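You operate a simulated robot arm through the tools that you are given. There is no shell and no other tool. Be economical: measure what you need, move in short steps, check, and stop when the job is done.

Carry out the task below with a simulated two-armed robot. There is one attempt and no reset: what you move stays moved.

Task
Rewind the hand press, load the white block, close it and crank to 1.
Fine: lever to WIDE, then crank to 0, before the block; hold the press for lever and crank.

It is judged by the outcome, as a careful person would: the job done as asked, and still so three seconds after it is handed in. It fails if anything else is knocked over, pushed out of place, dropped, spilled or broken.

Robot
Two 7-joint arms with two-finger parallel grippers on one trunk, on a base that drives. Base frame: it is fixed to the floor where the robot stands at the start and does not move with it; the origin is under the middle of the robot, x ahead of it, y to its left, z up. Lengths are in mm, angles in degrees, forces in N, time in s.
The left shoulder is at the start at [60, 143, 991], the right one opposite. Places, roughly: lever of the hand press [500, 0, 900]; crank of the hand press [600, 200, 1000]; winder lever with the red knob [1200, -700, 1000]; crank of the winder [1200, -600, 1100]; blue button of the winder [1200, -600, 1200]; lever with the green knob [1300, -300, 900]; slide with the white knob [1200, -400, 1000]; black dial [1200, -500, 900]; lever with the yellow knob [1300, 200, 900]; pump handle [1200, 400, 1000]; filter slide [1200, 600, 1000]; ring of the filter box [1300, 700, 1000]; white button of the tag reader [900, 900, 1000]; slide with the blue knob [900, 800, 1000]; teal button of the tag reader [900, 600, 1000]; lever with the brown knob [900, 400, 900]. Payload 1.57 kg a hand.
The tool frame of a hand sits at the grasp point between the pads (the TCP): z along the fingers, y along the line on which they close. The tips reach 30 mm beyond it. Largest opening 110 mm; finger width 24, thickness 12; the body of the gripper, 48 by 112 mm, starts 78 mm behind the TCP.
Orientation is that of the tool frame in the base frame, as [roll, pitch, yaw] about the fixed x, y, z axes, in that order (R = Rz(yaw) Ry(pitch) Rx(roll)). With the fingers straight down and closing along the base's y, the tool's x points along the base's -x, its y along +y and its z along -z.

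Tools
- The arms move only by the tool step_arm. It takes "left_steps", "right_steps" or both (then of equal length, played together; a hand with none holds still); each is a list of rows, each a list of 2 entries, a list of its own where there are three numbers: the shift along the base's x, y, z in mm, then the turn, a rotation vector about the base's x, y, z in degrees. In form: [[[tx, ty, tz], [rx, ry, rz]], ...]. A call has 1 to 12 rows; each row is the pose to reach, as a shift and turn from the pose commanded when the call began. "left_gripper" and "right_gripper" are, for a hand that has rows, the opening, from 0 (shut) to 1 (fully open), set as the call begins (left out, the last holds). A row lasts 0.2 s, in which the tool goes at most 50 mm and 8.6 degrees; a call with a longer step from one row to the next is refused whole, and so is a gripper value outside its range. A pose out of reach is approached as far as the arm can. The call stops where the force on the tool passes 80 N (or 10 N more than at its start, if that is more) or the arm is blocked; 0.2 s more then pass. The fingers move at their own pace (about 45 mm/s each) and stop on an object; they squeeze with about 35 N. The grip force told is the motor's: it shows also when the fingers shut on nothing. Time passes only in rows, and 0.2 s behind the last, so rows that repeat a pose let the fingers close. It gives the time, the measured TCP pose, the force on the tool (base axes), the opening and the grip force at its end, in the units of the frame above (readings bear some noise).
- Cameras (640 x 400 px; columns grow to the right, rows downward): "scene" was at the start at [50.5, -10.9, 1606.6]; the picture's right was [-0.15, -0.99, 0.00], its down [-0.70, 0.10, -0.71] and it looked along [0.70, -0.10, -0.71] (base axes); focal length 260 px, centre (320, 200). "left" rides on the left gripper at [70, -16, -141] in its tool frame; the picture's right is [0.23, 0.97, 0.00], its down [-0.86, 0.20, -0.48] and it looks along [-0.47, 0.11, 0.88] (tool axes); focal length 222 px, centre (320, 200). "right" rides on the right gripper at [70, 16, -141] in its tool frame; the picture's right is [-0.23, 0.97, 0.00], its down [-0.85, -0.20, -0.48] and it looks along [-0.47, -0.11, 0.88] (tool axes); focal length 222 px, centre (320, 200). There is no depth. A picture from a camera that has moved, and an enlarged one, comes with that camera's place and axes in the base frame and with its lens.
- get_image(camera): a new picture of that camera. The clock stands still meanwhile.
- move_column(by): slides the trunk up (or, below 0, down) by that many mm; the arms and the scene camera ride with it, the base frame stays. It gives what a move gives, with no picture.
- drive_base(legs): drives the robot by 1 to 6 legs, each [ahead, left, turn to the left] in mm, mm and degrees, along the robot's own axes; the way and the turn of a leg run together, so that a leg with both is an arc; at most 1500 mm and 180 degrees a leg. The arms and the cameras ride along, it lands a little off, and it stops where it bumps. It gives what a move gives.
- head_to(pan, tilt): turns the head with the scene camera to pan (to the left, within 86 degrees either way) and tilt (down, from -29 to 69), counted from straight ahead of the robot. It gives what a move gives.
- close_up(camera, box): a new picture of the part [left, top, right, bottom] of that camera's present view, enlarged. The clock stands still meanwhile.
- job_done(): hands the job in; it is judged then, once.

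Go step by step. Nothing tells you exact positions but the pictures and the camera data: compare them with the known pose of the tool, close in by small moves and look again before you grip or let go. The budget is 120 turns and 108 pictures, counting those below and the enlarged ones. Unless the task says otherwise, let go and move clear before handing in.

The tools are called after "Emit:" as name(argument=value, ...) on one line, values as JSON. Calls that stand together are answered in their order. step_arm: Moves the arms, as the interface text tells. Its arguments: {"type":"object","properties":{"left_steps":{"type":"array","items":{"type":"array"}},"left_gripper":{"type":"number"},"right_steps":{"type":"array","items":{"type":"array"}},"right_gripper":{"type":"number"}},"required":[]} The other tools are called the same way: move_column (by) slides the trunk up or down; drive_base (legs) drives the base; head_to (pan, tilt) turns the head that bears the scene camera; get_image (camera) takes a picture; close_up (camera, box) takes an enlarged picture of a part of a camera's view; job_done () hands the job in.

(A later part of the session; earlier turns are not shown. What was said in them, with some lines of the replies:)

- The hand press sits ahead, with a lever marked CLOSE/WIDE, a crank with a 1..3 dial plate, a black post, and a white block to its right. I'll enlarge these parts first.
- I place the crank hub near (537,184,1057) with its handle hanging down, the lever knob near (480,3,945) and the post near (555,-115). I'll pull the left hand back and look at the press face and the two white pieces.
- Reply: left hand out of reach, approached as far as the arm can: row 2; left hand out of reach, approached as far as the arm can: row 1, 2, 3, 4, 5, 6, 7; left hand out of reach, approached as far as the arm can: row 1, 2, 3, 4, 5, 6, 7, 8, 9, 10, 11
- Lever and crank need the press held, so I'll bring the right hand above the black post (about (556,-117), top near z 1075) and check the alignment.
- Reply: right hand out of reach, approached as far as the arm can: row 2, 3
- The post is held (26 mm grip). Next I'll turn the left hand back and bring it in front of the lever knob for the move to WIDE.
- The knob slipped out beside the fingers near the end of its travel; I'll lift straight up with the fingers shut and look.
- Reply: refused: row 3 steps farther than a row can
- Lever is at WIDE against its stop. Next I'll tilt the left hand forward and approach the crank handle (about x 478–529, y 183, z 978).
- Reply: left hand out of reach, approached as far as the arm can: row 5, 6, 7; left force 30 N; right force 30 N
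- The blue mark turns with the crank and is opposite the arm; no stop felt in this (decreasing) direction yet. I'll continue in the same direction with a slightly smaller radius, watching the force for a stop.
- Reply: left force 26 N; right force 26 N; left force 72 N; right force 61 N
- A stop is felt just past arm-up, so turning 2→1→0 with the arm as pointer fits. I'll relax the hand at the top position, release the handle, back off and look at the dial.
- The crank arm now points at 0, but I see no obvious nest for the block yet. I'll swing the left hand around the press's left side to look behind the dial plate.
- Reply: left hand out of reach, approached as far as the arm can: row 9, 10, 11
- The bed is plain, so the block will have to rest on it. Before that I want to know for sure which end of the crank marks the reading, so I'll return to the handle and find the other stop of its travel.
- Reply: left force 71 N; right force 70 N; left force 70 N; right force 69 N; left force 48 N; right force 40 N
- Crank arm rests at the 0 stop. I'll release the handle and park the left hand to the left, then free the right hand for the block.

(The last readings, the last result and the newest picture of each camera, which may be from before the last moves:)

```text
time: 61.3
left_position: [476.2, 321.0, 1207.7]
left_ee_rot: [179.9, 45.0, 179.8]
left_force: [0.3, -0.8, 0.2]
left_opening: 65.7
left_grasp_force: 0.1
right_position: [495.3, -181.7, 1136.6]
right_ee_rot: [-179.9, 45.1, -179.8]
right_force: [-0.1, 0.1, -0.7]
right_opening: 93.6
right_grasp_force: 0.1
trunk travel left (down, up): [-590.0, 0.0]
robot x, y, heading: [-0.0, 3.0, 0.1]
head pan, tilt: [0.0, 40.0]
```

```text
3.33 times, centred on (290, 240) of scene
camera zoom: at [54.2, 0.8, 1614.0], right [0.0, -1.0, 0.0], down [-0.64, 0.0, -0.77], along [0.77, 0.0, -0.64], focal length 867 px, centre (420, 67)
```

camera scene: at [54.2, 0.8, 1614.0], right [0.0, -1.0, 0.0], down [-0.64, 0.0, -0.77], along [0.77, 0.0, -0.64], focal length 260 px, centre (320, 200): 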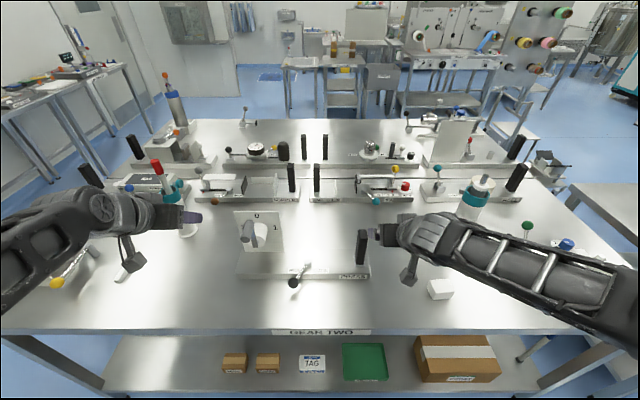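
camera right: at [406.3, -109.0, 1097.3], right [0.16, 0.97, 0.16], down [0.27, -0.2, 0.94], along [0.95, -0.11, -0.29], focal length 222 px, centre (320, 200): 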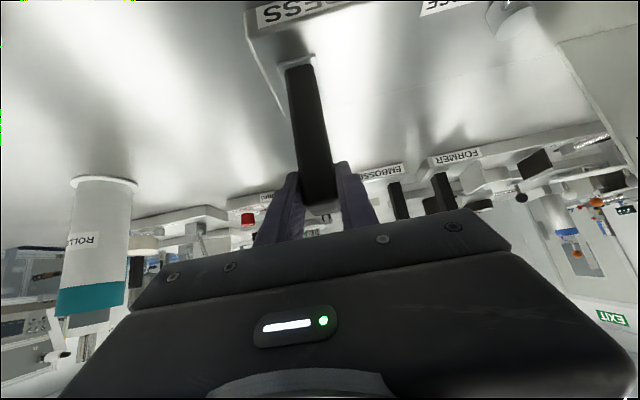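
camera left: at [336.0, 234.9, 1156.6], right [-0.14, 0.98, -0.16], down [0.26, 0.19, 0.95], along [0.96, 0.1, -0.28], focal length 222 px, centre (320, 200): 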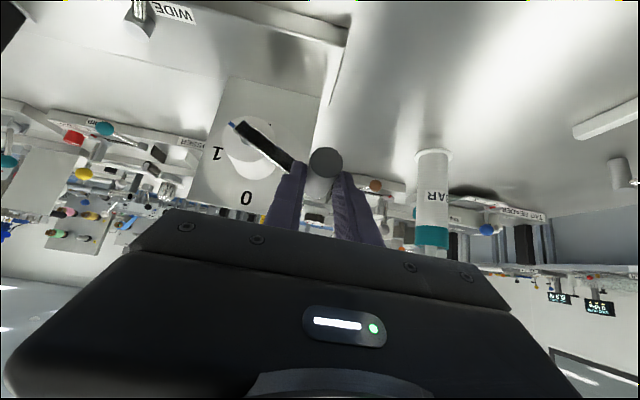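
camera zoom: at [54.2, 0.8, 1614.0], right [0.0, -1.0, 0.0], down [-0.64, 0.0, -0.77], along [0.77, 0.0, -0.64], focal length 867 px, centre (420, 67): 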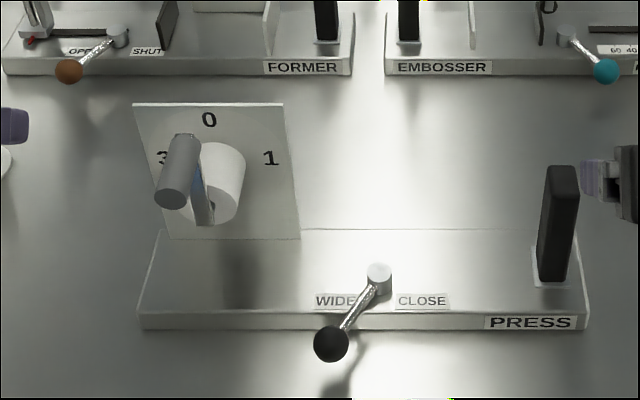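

Emit:
close_up(camera="scene", box=[410, 265, 474, 305])

Emit:
get_image(camera="right")

```text
10.00 times, centred on (442, 285) of scene
camera zoom: at [54.2, 0.8, 1614.0], right [0.0, -1.0, 0.0], down [-0.64, 0.0, -0.77], along [0.77, 0.0, -0.64], focal length 2600 px, centre (-900, -650)
```

zoom: 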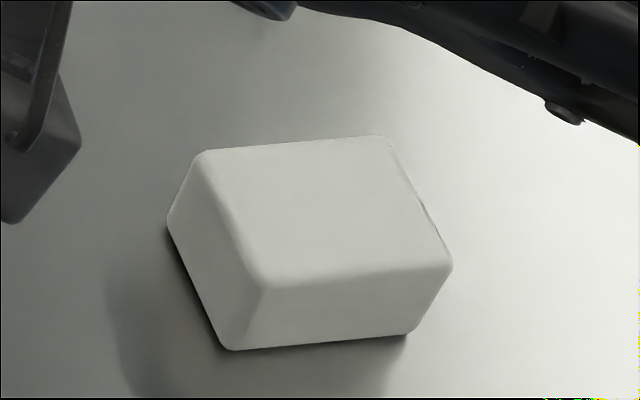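

```text
33 pictures are left
camera right: at [345.7, -167.1, 1189.5], right [0.16, 0.97, 0.16], down [0.27, -0.2, 0.94], along [0.95, -0.11, -0.29], focal length 222 px, centre (320, 200)
```

right: 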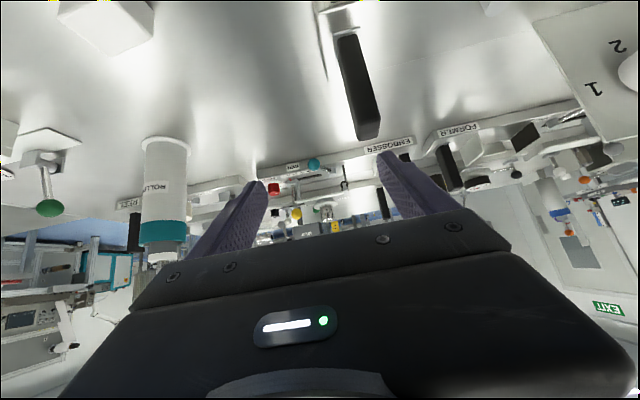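

Emit:
step_arm(right_steps=[[[-13, -28, -25], [0, 0, 1]], [[-26, -56, -50], [0, 0, 2]], [[-39, -85, -76], [0, 0, 3]], [[-53, -113, -101], [0, 0, 4]], [[-66, -141, -127], [0, 0, 5]], [[-79, -170, -147], [0, 0, 6]]])

Emit:
get_image(camera="right")

Emit:
close_up(camera="scene", box=[370, 220, 530, 320])

```text
time: 62.7
left_position: [477.4, 321.2, 1206.7]
left_ee_rot: [179.9, 45.2, 179.9]
left_force: [1.4, -0.3, 0.4]
left_opening: 66.0
left_grasp_force: 0.0
right_position: [416.3, -353.5, 990.9]
right_ee_rot: [179.8, 44.9, -174.0]
right_force: [-0.6, -0.1, -0.8]
right_opening: 93.6
right_grasp_force: 0.0
right hand out of reach, approached as far as the arm can: row 4, 5
trunk travel left (down, up): [-590.0, 0.0]
robot x, y, heading: [-2.9, -1.4, 0.1]
head pan, tilt: [0.0, 40.0]
```

```text
32 pictures are left
camera right: at [266.2, -353.8, 1043.0], right [0.06, 0.99, 0.16], down [0.29, -0.17, 0.94], along [0.96, -0.01, -0.29], focal length 222 px, centre (320, 200)
```

right: 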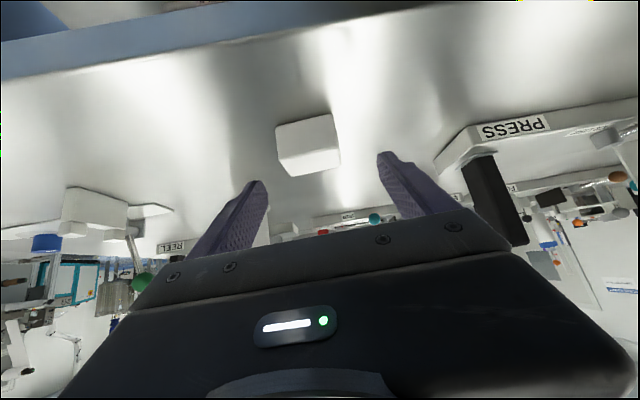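

```text
4.00 times, centred on (450, 270) of scene
camera zoom: at [55.2, 0.8, 1614.0], right [0.0, -1.0, 0.0], down [-0.64, 0.0, -0.77], along [0.77, 0.0, -0.64], focal length 1040 px, centre (-200, -80)
```

zoom: 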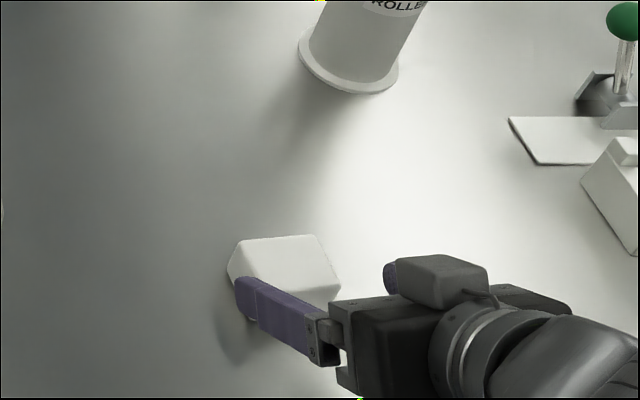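

Emit:
step_arm(right_steps=[[[14, -1, -16], [0, 0, 0]], [[28, -2, -32], [0, 0, 0]], [[42, -2.5, -47], [0, 0, 0]]])

Emit:
get_image(camera="right")

Emit:
close_up(camera="scene", box=[390, 250, 490, 310])

```text
time: 63.5
left_position: [479.1, 319.9, 1206.4]
left_ee_rot: [179.9, 45.0, 179.8]
left_force: [0.9, 0.8, -0.5]
left_opening: 66.1
left_grasp_force: 0.1
right_position: [459.0, -353.8, 941.9]
right_ee_rot: [179.9, 45.0, -174.0]
right_force: [0.0, -0.3, 0.4]
right_opening: 93.3
right_grasp_force: 0.1
trunk travel left (down, up): [-590.0, 0.0]
robot x, y, heading: [1.4, -0.7, -0.1]
head pan, tilt: [0.0, 40.0]
```

```text
30 pictures are left
camera right: at [308.5, -354.0, 993.1], right [0.06, 0.99, 0.16], down [0.29, -0.17, 0.94], along [0.96, -0.01, -0.29], focal length 222 px, centre (320, 200)
```

right: 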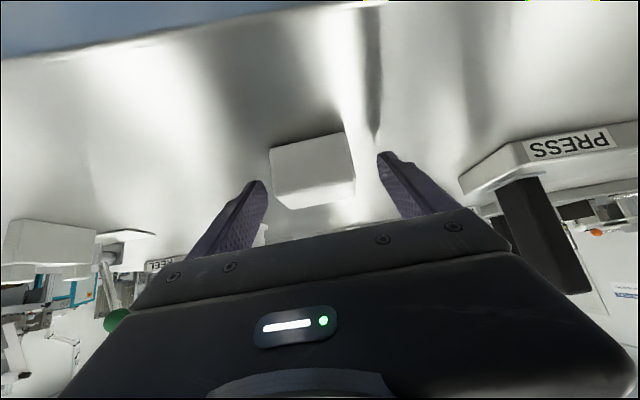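

```text
6.40 times, centred on (440, 280) of scene
camera zoom: at [56.1, 0.7, 1614.0], right [0.0, -1.0, 0.0], down [-0.64, 0.0, -0.77], along [0.77, 0.0, -0.64], focal length 1664 px, centre (-448, -312)
```

zoom: 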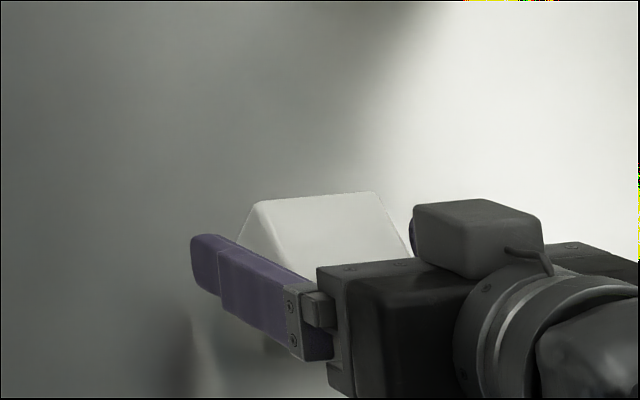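

Emit:
step_arm(right_steps=[[[2, -5, -2], [0, 0, 0]], [[2, -5, -2], [0, 0, 0]], [[2, -5, -2], [0, 0, 0]], [[2, -5, -2], [0, 0, 0]], [[2, -5, -2], [0, 0, 0]]], right_gripper=0)

Emit:
get_image(camera="right")

```text
time: 64.7
left_position: [478.0, 320.6, 1206.2]
left_ee_rot: [179.9, 45.1, 179.8]
left_force: [-0.4, 0.0, -0.2]
left_opening: 65.9
left_grasp_force: 0.1
right_position: [460.2, -359.1, 939.1]
right_ee_rot: [-180.0, 44.9, -174.0]
right_force: [0.1, -0.5, 0.2]
right_opening: 59.5
right_grasp_force: 34.7
trunk travel left (down, up): [-590.0, 0.0]
robot x, y, heading: [1.8, 2.1, 0.1]
head pan, tilt: [0.0, 40.0]
```

```text
28 pictures are left
camera right: at [310.2, -360.1, 991.0], right [0.06, 0.99, 0.16], down [0.29, -0.17, 0.94], along [0.96, -0.01, -0.29], focal length 222 px, centre (320, 200)
```

right: 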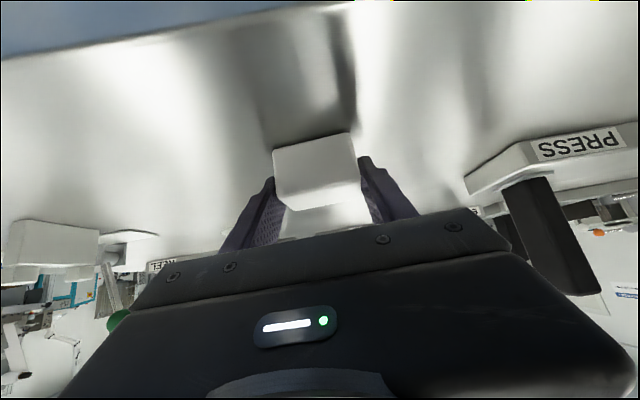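

Emit:
step_arm(right_steps=[[[0, 0, 20], [0, 0, 0]], [[0, 0, 65], [0, 0, 0]], [[0, 0, 110], [0, 0, 0]], [[3, 40, 135], [0, 0, -1]], [[6, 84, 140], [0, 0, -2]], [[9, 128, 140], [0, 0, -3]], [[12, 172, 140], [0, 0, -4]], [[15, 216, 140], [0, 0, -5]], [[18, 260, 140], [0, 0, -6]], [[20, 302, 140], [0, 0, -6]], [[20, 341, 140], [0, 0, -6]]])

Emit:
get_image(camera="scene")

Emit:
get_image(camera="right")

```text
time: 66.9
left_position: [477.4, 321.8, 1206.8]
left_ee_rot: [180.0, 45.0, 180.0]
left_force: [0.4, 0.1, 0.2]
left_opening: 66.1
left_grasp_force: 0.1
right_position: [470.6, -62.2, 1069.8]
right_ee_rot: [162.6, 38.4, 167.9]
right_force: [0.7, 0.8, -1.4]
right_opening: 59.3
right_grasp_force: 35.5
trunk travel left (down, up): [-590.0, 0.0]
robot x, y, heading: [1.5, 0.7, 0.1]
head pan, tilt: [0.0, 40.0]
stopped in row 10 (right hand): the arm was blocked; the commanded pose is now the measured one
```

```text
27 pictures are left
camera scene: at [55.0, 1.7, 1614.0], right [0.0, -1.0, 0.0], down [-0.64, 0.0, -0.77], along [0.77, 0.0, -0.64], focal length 260 px, centre (320, 200)
```

scene: 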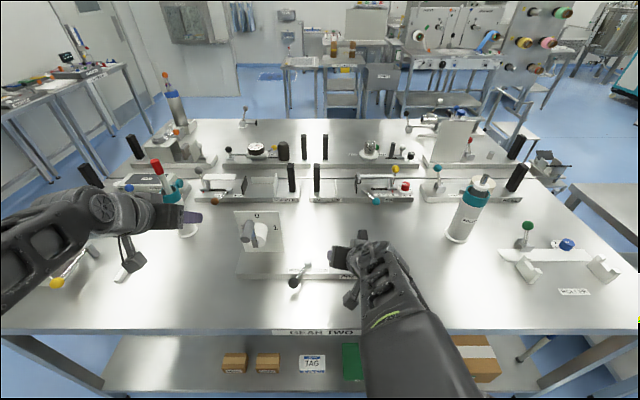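

```text
26 pictures are left
camera right: at [326.9, -60.0, 1138.9], right [0.19, 0.91, 0.37], down [0.34, -0.41, 0.84], along [0.92, -0.04, -0.39], focal length 222 px, centre (320, 200)
```

right: 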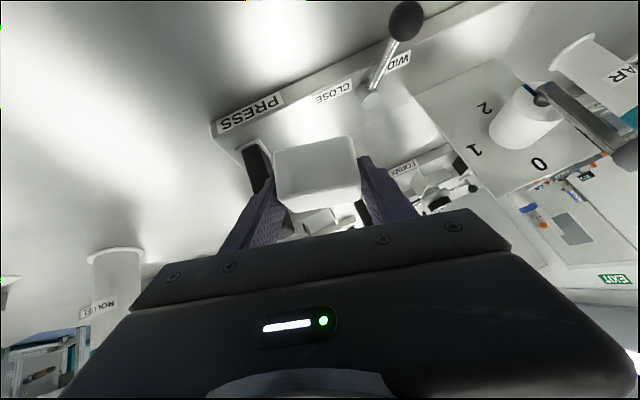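

The right arm is at a joint limit in this cross-body pose, with the block still held. I'll raise and extend it forward where the reach is easier, restoring the orientation gradually.

Emit:
step_arm(right_steps=[[[5, -5, 20], [0, 0, 0]], [[15, -5, 40], [0, 0, 0]], [[30, -3, 50], [-3, -1.2, 0]], [[45, 0, 50], [-6, -2.4, 0]], [[60, 4, 50], [-10, -3.8, 0.2]], [[70, 8, 50], [-13.6, -5.2, 0.4]]])

Emit:
get_image(camera="right")

Emit:
close_up(camera="scene", box=[240, 190, 420, 310])

```text
time: 68.3
left_position: [477.4, 322.0, 1206.7]
left_ee_rot: [-179.9, 45.1, 179.9]
left_force: [0.3, 1.2, 0.2]
left_opening: 65.9
left_grasp_force: 0.1
right_position: [540.6, -52.7, 1123.5]
right_ee_rot: [-179.5, 45.2, -179.4]
right_force: [-0.9, 0.4, -0.2]
right_opening: 59.5
right_grasp_force: 34.8
trunk travel left (down, up): [-590.0, 0.0]
robot x, y, heading: [0.3, 0.7, 0.1]
head pan, tilt: [0.0, 40.0]
```

```text
25 pictures are left
camera right: at [391.9, -37.2, 1174.3], right [0.16, 0.98, 0.15], down [0.26, -0.19, 0.95], along [0.95, -0.11, -0.29], focal length 222 px, centre (320, 200)
```

right: 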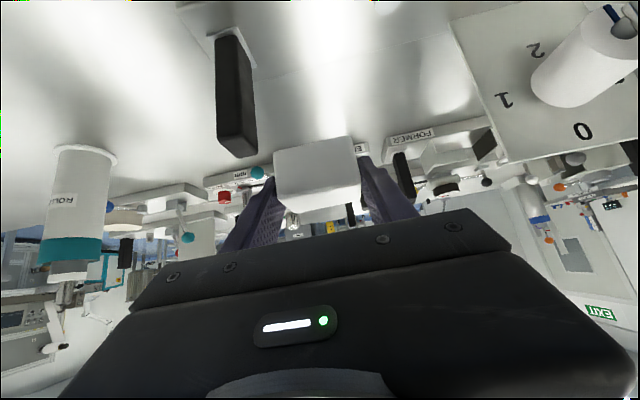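

```text
3.33 times, centred on (330, 250) of scene
camera zoom: at [55.3, 2.1, 1614.0], right [0.0, -1.0, 0.0], down [-0.64, 0.0, -0.77], along [0.77, 0.0, -0.64], focal length 867 px, centre (287, 33)
```

zoom: 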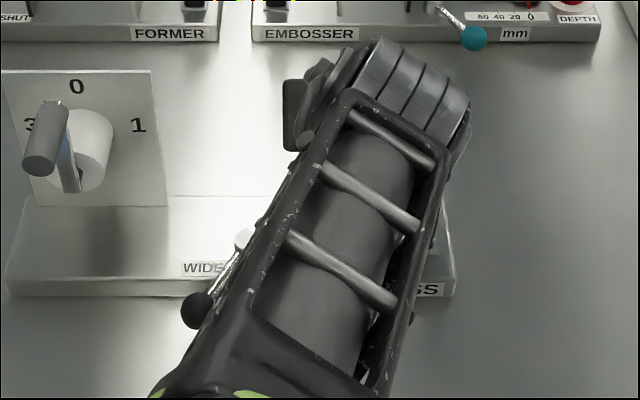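

Emit:
step_arm(right_steps=[[[15, 17, 0], [0, 0, 0]], [[29, 35, 0], [0, 0, 0]], [[29, 35, -40], [0, 0, 0]], [[29, 35, -80], [0, 0, 0]], [[29, 35, -115], [0, 0, 0]]])

Emit:
get_image(camera="right")

Emit:
get_image(camera="left")

```text
time: 69.5
left_position: [478.8, 321.4, 1206.4]
left_ee_rot: [179.9, 45.1, 179.9]
left_force: [-0.5, 0.3, -0.1]
left_opening: 65.8
left_grasp_force: 0.0
right_position: [573.7, -17.9, 1005.6]
right_ee_rot: [-179.7, 45.1, -179.9]
right_force: [-0.1, -0.1, -1.3]
right_opening: 59.4
right_grasp_force: 34.8
trunk travel left (down, up): [-590.0, 0.0]
robot x, y, heading: [0.2, -2.1, -0.5]
head pan, tilt: [0.0, 40.0]
```

```text
23 pictures are left
camera right: at [424.6, -1.4, 1058.4], right [0.16, 0.97, 0.16], down [0.26, -0.2, 0.94], along [0.95, -0.11, -0.29], focal length 222 px, centre (320, 200)
```

right: 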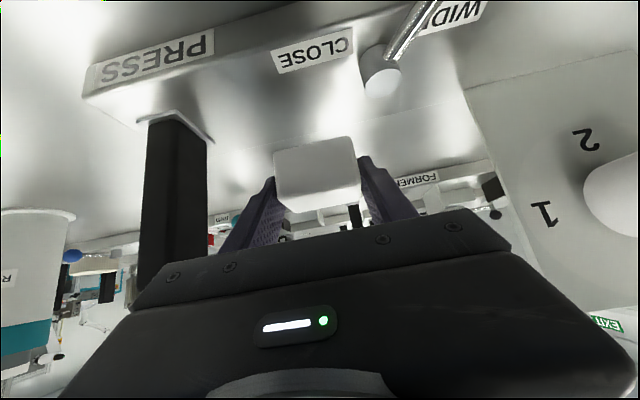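

```text
22 pictures are left
camera left: at [328.1, 304.1, 1258.1], right [-0.16, 0.97, -0.16], down [0.27, 0.2, 0.94], along [0.95, 0.11, -0.29], focal length 222 px, centre (320, 200)
```

left: 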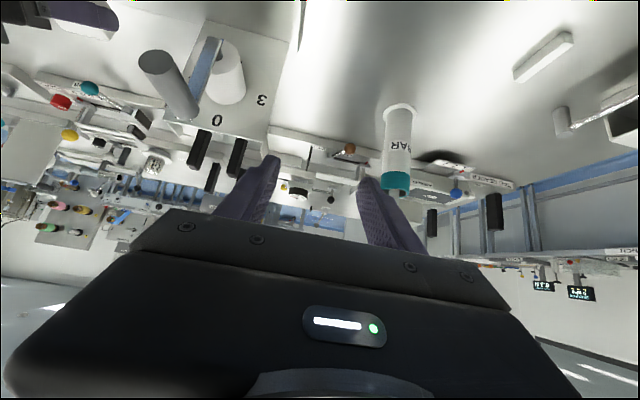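

Emit:
step_arm(right_steps=[[[0, 0, -12], [0, 0, 0]], [[0, 0, -24], [0, 0, 0]], [[0, 0, -34], [0, 0, 0]], [[0, 0, -36], [0, 0, 0]]])

Emit:
close_up(camera="right", box=[220, 60, 420, 240])

```text
time: 70.5
left_position: [476.9, 320.9, 1207.0]
left_ee_rot: [179.9, 45.1, 179.8]
left_force: [0.0, 0.6, 0.6]
left_opening: 65.8
left_grasp_force: 0.1
right_position: [570.2, -19.2, 970.9]
right_ee_rot: [-179.8, 45.1, -180.0]
right_force: [0.8, -0.7, -1.8]
right_opening: 59.3
right_grasp_force: 34.9
trunk travel left (down, up): [-590.0, 0.0]
robot x, y, heading: [-3.9, 1.7, -0.1]
head pan, tilt: [0.0, 40.0]
```

```text
2.22 times, centred on (320, 150) of right
camera zoom: at [421.6, -3.5, 1022.6], right [0.16, 0.97, 0.16], down [0.26, -0.2, 0.94], along [0.95, -0.11, -0.29], focal length 494 px, centre (320, 311)
```

zoom: 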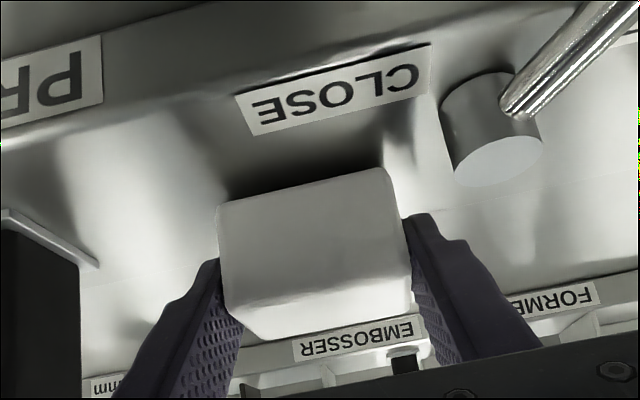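

Emit:
step_arm(right_steps=[[[-3, 0, -2], [0, 0, 0]], [[-3, 0, -4], [0, 0, 0]], [[-3, 0, -6], [0, 0, 0]], [[-3, 0, -6], [0, 0, 0]]])

```text
time: 71.5
left_position: [475.9, 321.3, 1208.0]
left_ee_rot: [179.9, 45.1, 179.9]
left_force: [0.6, -0.4, 0.1]
left_opening: 66.0
left_grasp_force: 0.0
right_position: [567.0, -20.0, 967.7]
right_ee_rot: [-179.8, 45.4, 179.9]
right_force: [0.6, -1.8, 18.3]
right_opening: 59.5
right_grasp_force: 35.0
trunk travel left (down, up): [-590.0, 0.0]
robot x, y, heading: [-0.5, -1.8, -0.1]
head pan, tilt: [0.0, 40.0]
```

Emit:
step_arm(right_steps=[[[0, 0, 2], [0, 0, 0]], [[0, 0, 2], [0, 0, 0]], [[0, 0, 2], [0, 0, 0]], [[-8, 0, 12], [0, 0, 0]], [[-20, 0, 30], [0, 0, 0]], [[-25, -5, 65], [0, 0, 0]], [[-25, -15, 105], [0, 0, 0]], [[-25, -40, 130], [0, 0, 0]]], right_gripper=0.75)

Emit:
get_image(camera="right")

```text
time: 73.3
left_position: [476.2, 320.9, 1207.1]
left_ee_rot: [179.9, 45.2, 179.8]
left_force: [-0.6, 0.6, 1.0]
left_opening: 65.7
left_grasp_force: 0.0
right_position: [542.9, -61.3, 1095.9]
right_ee_rot: [-179.9, 45.2, -180.0]
right_force: [-0.1, -0.1, -1.0]
right_opening: 82.6
right_grasp_force: 0.1
trunk travel left (down, up): [-590.0, 0.0]
robot x, y, heading: [0.4, 0.0, -0.1]
head pan, tilt: [0.0, 40.0]
```

```text
20 pictures are left
camera right: at [393.7, -45.6, 1147.2], right [0.16, 0.97, 0.16], down [0.26, -0.2, 0.94], along [0.95, -0.11, -0.29], focal length 222 px, centre (320, 200)
```

right: 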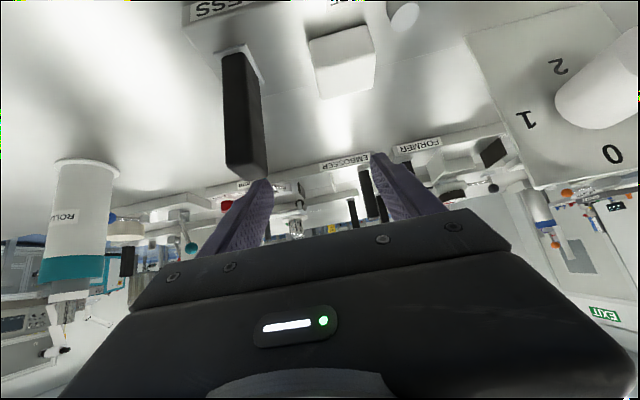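

Emit:
step_arm(right_steps=[[[-5, -10, 25], [0, 0, 0]], [[-20, -38, 25], [0, 0, 0]], [[-31, -64, 12], [0, 0, 0]], [[-31, -64, -5], [0, 0, 0]], [[-10, -64, -28], [0, 0, 0]], [[13, -64, -51], [0, 0, 0]]], right_gripper=0.55)

Emit:
get_image(camera="right")

```text
time: 74.7
left_position: [478.8, 322.5, 1206.2]
left_ee_rot: [-179.9, 45.0, 179.8]
left_force: [0.4, -0.1, 0.3]
left_opening: 65.9
left_grasp_force: 0.1
right_position: [558.5, -126.6, 1043.0]
right_ee_rot: [-179.7, 45.0, -179.9]
right_force: [-0.7, 0.9, -0.2]
right_opening: 60.6
right_grasp_force: 0.0
trunk travel left (down, up): [-590.0, 0.0]
robot x, y, heading: [1.7, 1.3, -0.0]
head pan, tilt: [0.0, 40.0]
```

```text
19 pictures are left
camera right: at [408.9, -109.6, 1094.6], right [0.16, 0.97, 0.16], down [0.26, -0.2, 0.94], along [0.95, -0.11, -0.29], focal length 222 px, centre (320, 200)
```

right: 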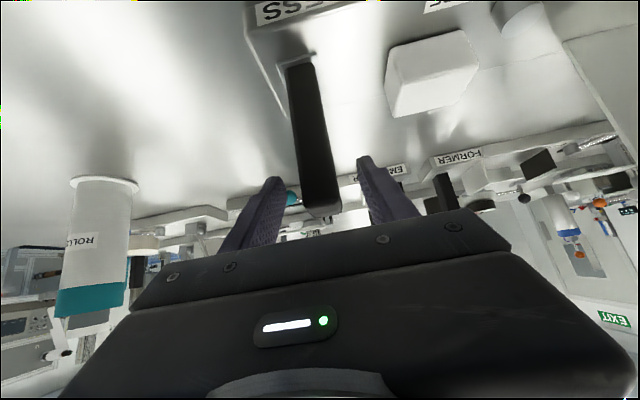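

Emit:
step_arm(right_steps=[[[0, 0, 0], [0, 0, 0]], [[0, 0, 0], [0, 0, 0]], [[0, 0, 0], [0, 0, 0]], [[0, 0, 0], [0, 0, 0]]], right_gripper=0)

Emit:
step_arm(left_steps=[[[-15, 0, -10], [0, 7.5, 0]], [[-35, -5, -20], [0, 15, 0]], [[-55, -20, -40], [0, 22.5, 0]], [[-75, -50, -55], [0, 30, 0]], [[-80, -90, -70], [0, 37.5, 0]], [[-80, -130, -85], [0, 45, 0]], [[-80, -175, -95], [0, 45, 0]], [[-80, -215, -105], [0, 45, 0]], [[-80, -240, -110], [0, 45, 0]]], left_gripper=0.65)

Emit:
get_image(camera="left")

```text
time: 75.7
left_position: [477.7, 321.8, 1206.1]
left_ee_rot: [179.8, 45.2, 179.9]
left_force: [-0.3, -0.9, 0.1]
left_opening: 65.9
left_grasp_force: 0.1
right_position: [556.6, -124.8, 1043.9]
right_ee_rot: [-179.9, 45.1, -179.9]
right_force: [-0.7, 2.0, 1.5]
right_opening: 26.1
right_grasp_force: 31.1
trunk travel left (down, up): [-590.0, 0.0]
robot x, y, heading: [-1.5, -1.6, 0.3]
head pan, tilt: [0.0, 40.0]
```

```text
time: 77.7
left_position: [394.4, 79.3, 1097.2]
left_ee_rot: [-180.0, 0.0, 179.9]
left_force: [-0.6, -0.4, 0.2]
left_opening: 71.4
left_grasp_force: 0.1
right_position: [557.0, -127.0, 1043.7]
right_ee_rot: [-179.8, 45.1, -180.0]
right_force: [-0.5, -0.9, -0.7]
right_opening: 25.8
right_grasp_force: 34.3
trunk travel left (down, up): [-590.0, 0.0]
robot x, y, heading: [1.1, -4.0, 0.3]
head pan, tilt: [0.0, 40.0]
```

```text
18 pictures are left
camera left: at [324.3, 61.9, 1240.0], right [-0.23, 0.97, 0.0], down [0.85, 0.2, 0.48], along [0.47, 0.11, -0.88], focal length 222 px, centre (320, 200)
```

left: 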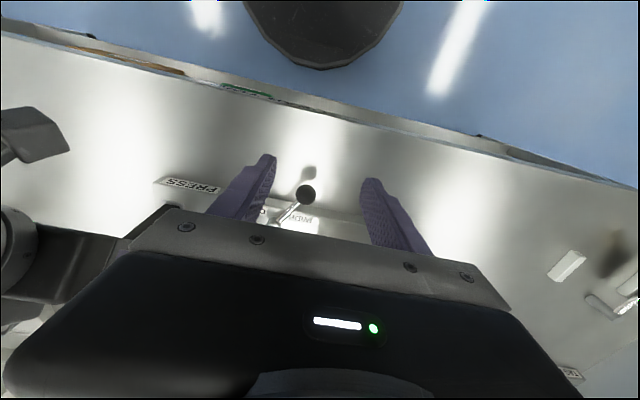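

Emit:
step_arm(left_steps=[[[28, -2, -20], [0, 0, 0]], [[56, -3, -45], [0, 0, 0]], [[82, -4, -75], [0, 0, 0]], [[82, -4, -110], [0, 0, 0]], [[82, -4, -146], [0, 0, 0]]])

Emit:
get_image(camera="left")

```text
time: 78.9
left_position: [478.8, 79.0, 949.6]
left_ee_rot: [-180.0, 0.1, 180.0]
left_force: [0.1, 0.3, -0.6]
left_opening: 71.5
left_grasp_force: 0.0
right_position: [557.3, -126.4, 1042.9]
right_ee_rot: [-179.8, 45.1, -179.9]
right_force: [-0.7, -0.5, 0.8]
right_opening: 25.9
right_grasp_force: 35.1
trunk travel left (down, up): [-590.0, 0.0]
robot x, y, heading: [-0.6, 0.3, -0.0]
head pan, tilt: [0.0, 40.0]
```

```text
17 pictures are left
camera left: at [409.7, 61.9, 1091.4], right [-0.23, 0.97, 0.0], down [0.85, 0.2, 0.48], along [0.47, 0.11, -0.88], focal length 222 px, centre (320, 200)
```

left: 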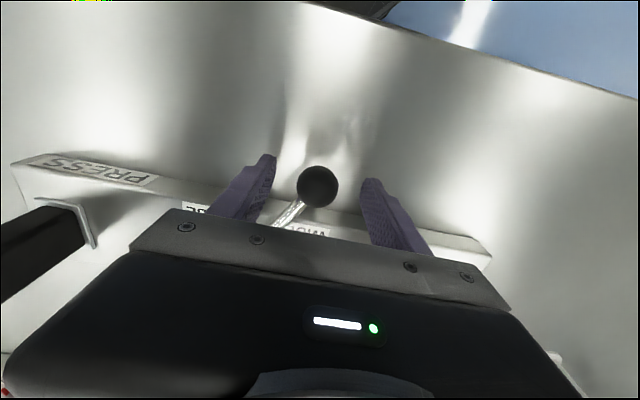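

Emit:
step_arm(left_steps=[[[-4, -1, 0], [0, 0, 0]], [[-4, -1, 0], [0, 0, 0]], [[-4, -1, 0], [0, 0, 0]], [[-4, -1, 0], [0, 0, 0]], [[-8, -8, 0], [0, 0, 0]], [[-13, -22, 0], [0, 0, 0]], [[-15, -38, 0], [0, 0, 0]], [[-13, -54, 0], [0, 0, 0]], [[-9, -67, 0], [0, 0, 0]], [[-5, -76, 0], [0, 0, 0]], [[-3, -80, 0], [0, 0, 0]]], left_gripper=0)

Emit:
get_image(camera="left")

```text
time: 81.3
left_position: [477.0, -3.8, 952.7]
left_ee_rot: [-180.0, 0.0, 179.9]
left_force: [-3.4, 12.2, -1.9]
left_opening: 31.1
left_grasp_force: 34.9
right_position: [557.5, -127.6, 1043.9]
right_ee_rot: [-179.9, 45.1, 179.9]
right_force: [4.0, -15.4, 2.6]
right_opening: 25.9
right_grasp_force: 35.1
trunk travel left (down, up): [-590.0, 0.0]
robot x, y, heading: [-0.1, 0.2, -0.1]
head pan, tilt: [0.0, 40.0]
```

```text
16 pictures are left
camera left: at [405.8, -20.8, 1093.3], right [-0.23, 0.97, 0.0], down [0.85, 0.2, 0.48], along [0.47, 0.11, -0.88], focal length 222 px, centre (320, 200)
```

left: 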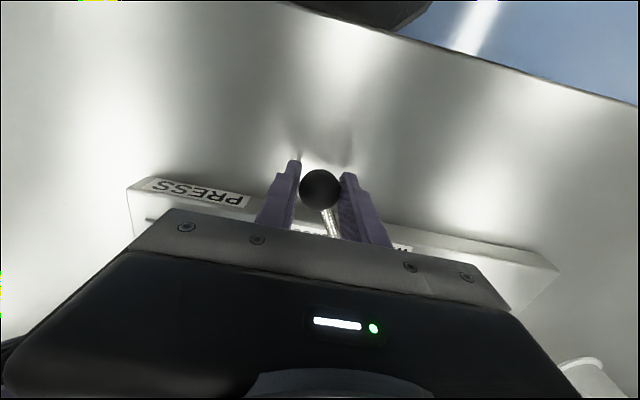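

Emit:
step_arm(left_steps=[[[1, -3, 0], [0, 0, 0]], [[2, -5, 0], [0, 0, 0]]])

Emit:
step_arm(left_steps=[[[0, 2, 0], [0, 0, 0]], [[0, 2, 0], [0, 0, 0]], [[0, 2, 0], [0, 0, 0]], [[0, 2, 25], [0, 0, 0]], [[-10, 2, 60], [0, 0, 0]], [[-40, 12, 90], [0, 0, 0]], [[-75, 30, 110], [0, 0, 0]], [[-90, 70, 130], [0, 0, 0]], [[-100, 110, 145], [0, 0, 0]], [[-105, 155, 155], [0, 0, 0]], [[-105, 200, 165], [0, 0, 0]], [[-105, 245, 175], [0, 0, 0]]], left_gripper=0.6)

Emit:
close_up(camera="scene", box=[200, 180, 380, 300])

```text
time: 81.9
left_position: [475.8, -5.0, 951.4]
left_ee_rot: [179.7, -0.2, -180.0]
left_force: [-17.0, 31.0, 16.2]
left_opening: 31.1
left_grasp_force: 34.6
right_position: [556.8, -126.1, 1044.2]
right_ee_rot: [-179.8, 45.2, 179.8]
right_force: [15.3, -23.8, 1.2]
right_opening: 25.8
right_grasp_force: 34.6
trunk travel left (down, up): [-590.0, 0.0]
robot x, y, heading: [-0.0, -4.9, 0.1]
head pan, tilt: [0.0, 40.0]
```

```text
time: 84.5
left_position: [373.1, 237.7, 1124.3]
left_ee_rot: [-179.9, 0.0, 179.8]
left_force: [-0.2, 0.2, -0.2]
left_opening: 66.0
left_grasp_force: 0.2
right_position: [557.7, -126.1, 1043.9]
right_ee_rot: [-179.8, 45.2, 180.0]
right_force: [-1.4, -1.3, 0.2]
right_opening: 25.9
right_grasp_force: 34.2
trunk travel left (down, up): [-590.0, 0.0]
robot x, y, heading: [0.3, 0.6, -0.3]
head pan, tilt: [0.0, 40.0]
```

```text
3.33 times, centred on (290, 240) of scene
camera zoom: at [54.8, 1.3, 1614.0], right [0.0, -1.0, 0.0], down [-0.64, 0.0, -0.77], along [0.77, 0.0, -0.64], focal length 867 px, centre (420, 67)
```

zoom: 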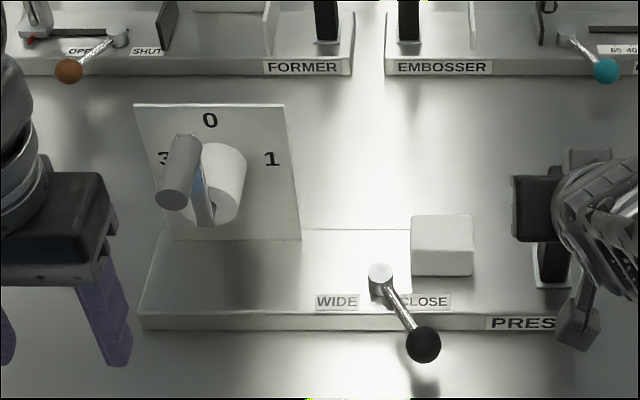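

Lever is at CLOSE with the block on the bed. Now back to the crank handle with the left hand to turn it from 0 to 1.

Emit:
step_arm(left_steps=[[[10, 15, 15], [0, -7.5, 0]], [[25, 30, 35], [0, -15, 0]], [[45, 40, 55], [0, -22.5, 0]], [[65, 45, 70], [0, -30, 0]], [[85, 45, 80], [0, -37.5, 0]], [[105, 40, 84], [0, -45, 0]], [[105, 0, 84], [0, -45, 0]], [[105, -40, 84], [0, -45, 0]], [[105, -57, 84], [0, -45, 0]]])

Emit:
get_image(camera="left")

```text
time: 86.5
left_position: [479.2, 178.7, 1210.6]
left_ee_rot: [180.0, 45.0, 180.0]
left_force: [0.0, -0.4, 0.6]
left_opening: 65.9
left_grasp_force: 0.0
right_position: [557.8, -126.0, 1042.8]
right_ee_rot: [-179.9, 45.0, -179.9]
right_force: [-1.1, -1.6, 0.3]
right_opening: 25.8
right_grasp_force: 35.2
trunk travel left (down, up): [-590.0, 0.0]
robot x, y, heading: [3.1, -2.6, -0.0]
head pan, tilt: [0.0, 40.0]
```

```text
14 pictures are left
camera left: at [330.1, 161.7, 1261.1], right [-0.16, 0.97, -0.16], down [0.27, 0.2, 0.94], along [0.95, 0.11, -0.29], focal length 222 px, centre (320, 200)
```

left: 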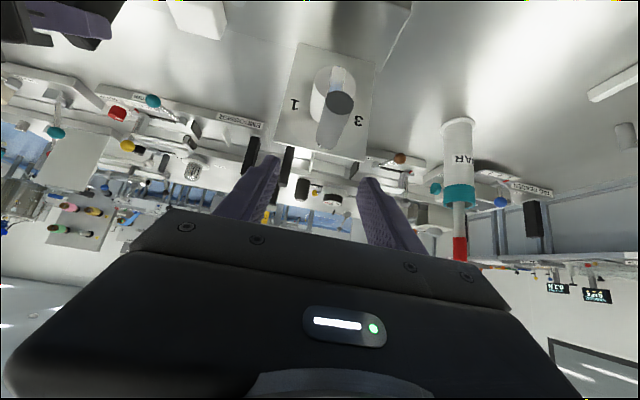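

Emit:
step_arm(left_steps=[[[3, 2, -25], [0, 0, 0]], [[6, 2, -50], [0, 0, 0]], [[8, 2, -67], [0, 0, 0]], [[8, 2, -67], [0, 0, 0]]])

Emit:
step_arm(left_steps=[[[0, 0, 0], [0, 0, 0]], [[0, 0, 0], [0, 0, 0]], [[0, 0, 0], [0, 0, 0]], [[0, 0, 0], [0, 0, 0]]], left_gripper=0)

```text
time: 87.5
left_position: [487.9, 179.9, 1141.4]
left_ee_rot: [179.8, 45.2, 179.8]
left_force: [0.5, 0.5, -0.2]
left_opening: 65.8
left_grasp_force: 0.2
right_position: [556.4, -125.5, 1043.8]
right_ee_rot: [-179.7, 45.2, -179.8]
right_force: [-0.4, 0.9, -0.3]
right_opening: 25.9
right_grasp_force: 34.5
trunk travel left (down, up): [-590.0, 0.0]
robot x, y, heading: [0.7, 1.7, -0.0]
head pan, tilt: [0.0, 40.0]
```

```text
time: 88.5
left_position: [487.2, 181.9, 1142.7]
left_ee_rot: [179.9, 45.1, 179.9]
left_force: [0.3, 4.5, 0.9]
left_opening: 23.4
left_grasp_force: 26.7
right_position: [557.3, -126.2, 1043.8]
right_ee_rot: [-179.7, 45.1, -179.9]
right_force: [-1.4, -2.3, 0.1]
right_opening: 25.8
right_grasp_force: 34.9
trunk travel left (down, up): [-590.0, 0.0]
robot x, y, heading: [-1.4, -0.7, 0.2]
head pan, tilt: [0.0, 40.0]
```

Emit:
step_arm(left_steps=[[[0, -18, 0], [0, 0, 0]], [[0, -35, -5], [0, 0, 0]], [[0, -50, -14], [0, 0, 0]], [[0, -63, -26], [0, 0, 0]], [[0, -73.5, -41], [0, 0, 0]], [[0, -81, -57], [0, 0, 0]], [[0, -84.5, -75], [0, 0, 0]], [[0, -85, -85], [0, 0, 0]], [[0, -85, -85], [0, 0, 0]]])

Emit:
close_up(camera="scene", box=[210, 190, 310, 270])

Emit:
get_image(camera="left")

```text
time: 90.5
left_position: [484.4, 98.0, 1057.5]
left_ee_rot: [-179.9, 44.9, 179.8]
left_force: [-2.4, 9.1, 6.9]
left_opening: 23.5
left_grasp_force: 34.7
right_position: [558.0, -127.0, 1045.2]
right_ee_rot: [-179.8, 45.1, -179.9]
right_force: [2.2, -14.3, 0.1]
right_opening: 25.7
right_grasp_force: 34.9
trunk travel left (down, up): [-590.0, 0.0]
robot x, y, heading: [-0.6, -1.0, 0.1]
head pan, tilt: [0.0, 40.0]
```

```text
5.00 times, centred on (260, 230) of scene
camera zoom: at [54.7, 0.2, 1614.0], right [0.0, -1.0, 0.0], down [-0.64, 0.0, -0.77], along [0.77, 0.0, -0.64], focal length 1300 px, centre (620, 50)
```

zoom: 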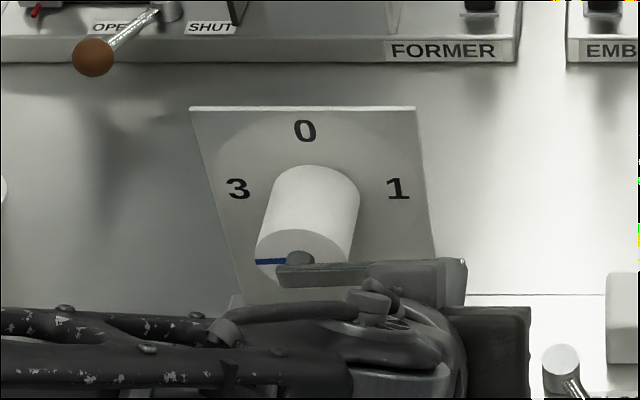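

```text
12 pictures are left
camera left: at [335.2, 79.2, 1108.2], right [-0.16, 0.97, -0.16], down [0.27, 0.2, 0.94], along [0.95, 0.11, -0.29], focal length 222 px, centre (320, 200)
```

left: 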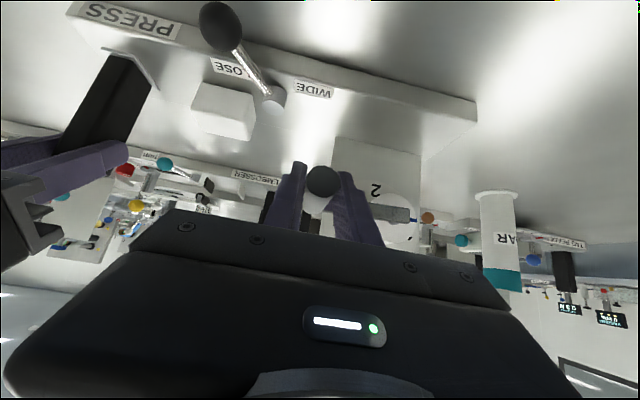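

Emit:
step_arm(left_steps=[[[0, 0, -3], [0, 0, 0]], [[0, 0, -5], [0, 0, 0]], [[0, 0, -5], [0, 0, 0]]])

Emit:
step_arm(left_steps=[[[0, 0, 0], [0, 0, 0]], [[0, 0, 0], [0, 0, 0]], [[0, 0, 0], [0, 0, 0]], [[0, 0, 0], [0, 0, 0]], [[0, 0, 25], [0, 0, 0]], [[-5, 0, 60], [0, 0, 0]], [[-8, 0, 105], [0, 0, 0]], [[-8, 10, 145], [0, 0, 0]], [[-8, 50, 155], [0, 0, 0]], [[-8, 95, 155], [0, 0, 0]], [[-8, 140, 155], [0, 0, 0]], [[-8, 185, 155], [0, 0, 0]]], left_gripper=0.6)

Emit:
close_up(camera="scene", box=[210, 190, 310, 270])

```text
time: 91.3
left_position: [484.7, 95.8, 1052.6]
left_ee_rot: [179.9, 45.1, 179.8]
left_force: [-7.2, 8.9, 7.7]
left_opening: 23.2
left_grasp_force: 34.9
right_position: [556.6, -125.9, 1044.1]
right_ee_rot: [-179.8, 45.1, -179.9]
right_force: [4.5, -12.2, 0.5]
right_opening: 25.8
right_grasp_force: 34.8
trunk travel left (down, up): [-590.0, 0.0]
robot x, y, heading: [0.7, 1.3, -0.2]
head pan, tilt: [0.0, 40.0]
```

```text
time: 93.9
left_position: [480.4, 282.9, 1209.1]
left_ee_rot: [180.0, 45.0, 179.9]
left_force: [-0.2, -0.3, 0.4]
left_opening: 66.1
left_grasp_force: 0.0
right_position: [557.5, -125.0, 1042.9]
right_ee_rot: [-179.8, 45.2, 179.9]
right_force: [-0.8, -0.3, 0.6]
right_opening: 25.8
right_grasp_force: 34.8
trunk travel left (down, up): [-590.0, 0.0]
robot x, y, heading: [1.3, -1.4, 0.1]
head pan, tilt: [0.0, 40.0]
```

```text
5.00 times, centred on (260, 230) of scene
camera zoom: at [55.1, 1.4, 1614.0], right [0.0, -1.0, 0.0], down [-0.64, 0.0, -0.77], along [0.77, 0.0, -0.64], focal length 1300 px, centre (620, 50)
```

zoom: 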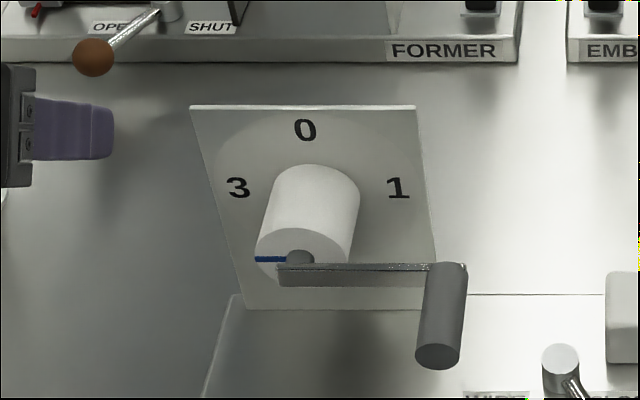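

The crank arm points squarely at 1. I'll release the post, back the right hand off and check the final state.

Emit:
step_arm(right_steps=[[[0, 0, 0], [0, 0, 0]], [[0, 0, 0], [0, 0, 0]], [[0, 0, 0], [0, 0, 0]], [[0, 0, 0], [0, 0, 0]], [[-15, 0, 15], [0, 0, 0]], [[-40, 0, 40], [0, 0, 0]], [[-60, 0, 70], [0, 0, 0]], [[-60, -30, 80], [0, 0, 0]], [[-60, -70, 90], [0, 0, 0]], [[-60, -110, 90], [0, 0, 0]]], right_gripper=0.55)

Emit:
get_image(camera="scene")

Emit:
close_up(camera="scene", box=[200, 180, 380, 300])

```text
time: 96.1
left_position: [478.9, 280.2, 1209.0]
left_ee_rot: [179.9, 45.0, 179.8]
left_force: [-1.6, 0.2, 0.7]
left_opening: 66.1
left_grasp_force: 0.0
right_position: [492.2, -235.8, 1134.7]
right_ee_rot: [-179.8, 45.1, -179.9]
right_force: [0.5, -0.7, -0.3]
right_opening: 60.7
right_grasp_force: 0.0
trunk travel left (down, up): [-590.0, 0.0]
robot x, y, heading: [0.9, 0.2, 0.1]
head pan, tilt: [0.0, 40.0]
```

```text
10 pictures are left
camera scene: at [55.3, 0.0, 1614.0], right [0.0, -1.0, 0.0], down [-0.64, 0.0, -0.77], along [0.77, 0.0, -0.64], focal length 260 px, centre (320, 200)
```

scene: 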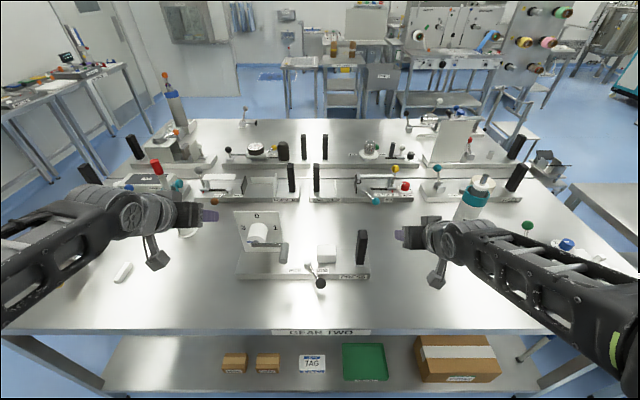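

```text
3.33 times, centred on (290, 240) of scene
camera zoom: at [55.3, 0.0, 1614.0], right [0.0, -1.0, 0.0], down [-0.64, 0.0, -0.77], along [0.77, 0.0, -0.64], focal length 867 px, centre (420, 67)
```

zoom: 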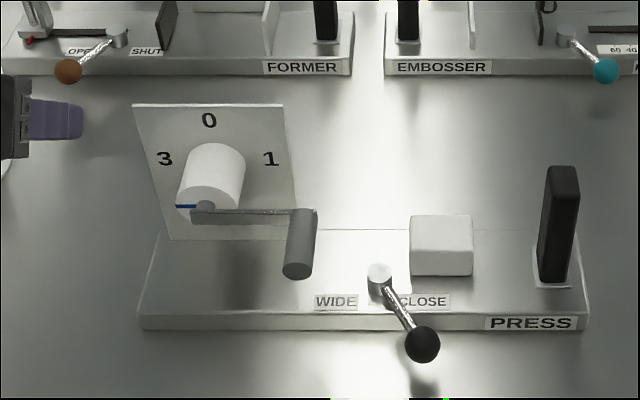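

Emit:
job_done()

```text
The job is handed in.
```

I set the lever to WIDE, rewound the crank to 0, put the white block on the press bed, closed the lever and cranked to 1. I held the press for each lever and crank move, then let go and moved both hands clear.

Two things I had to judge and could not confirm:
- **Crank reading:** I took the crank arm as the pointer, because it stops at 0. The blue mark on the drum is on the opposite side and now points at 3.
- **Block position:** I saw no marked nest, so the block sits on the open bed between the lever and the black post.

While finding the crank's other stop, I pushed the press about 15 mm sideways. It looked back in place afterwards.
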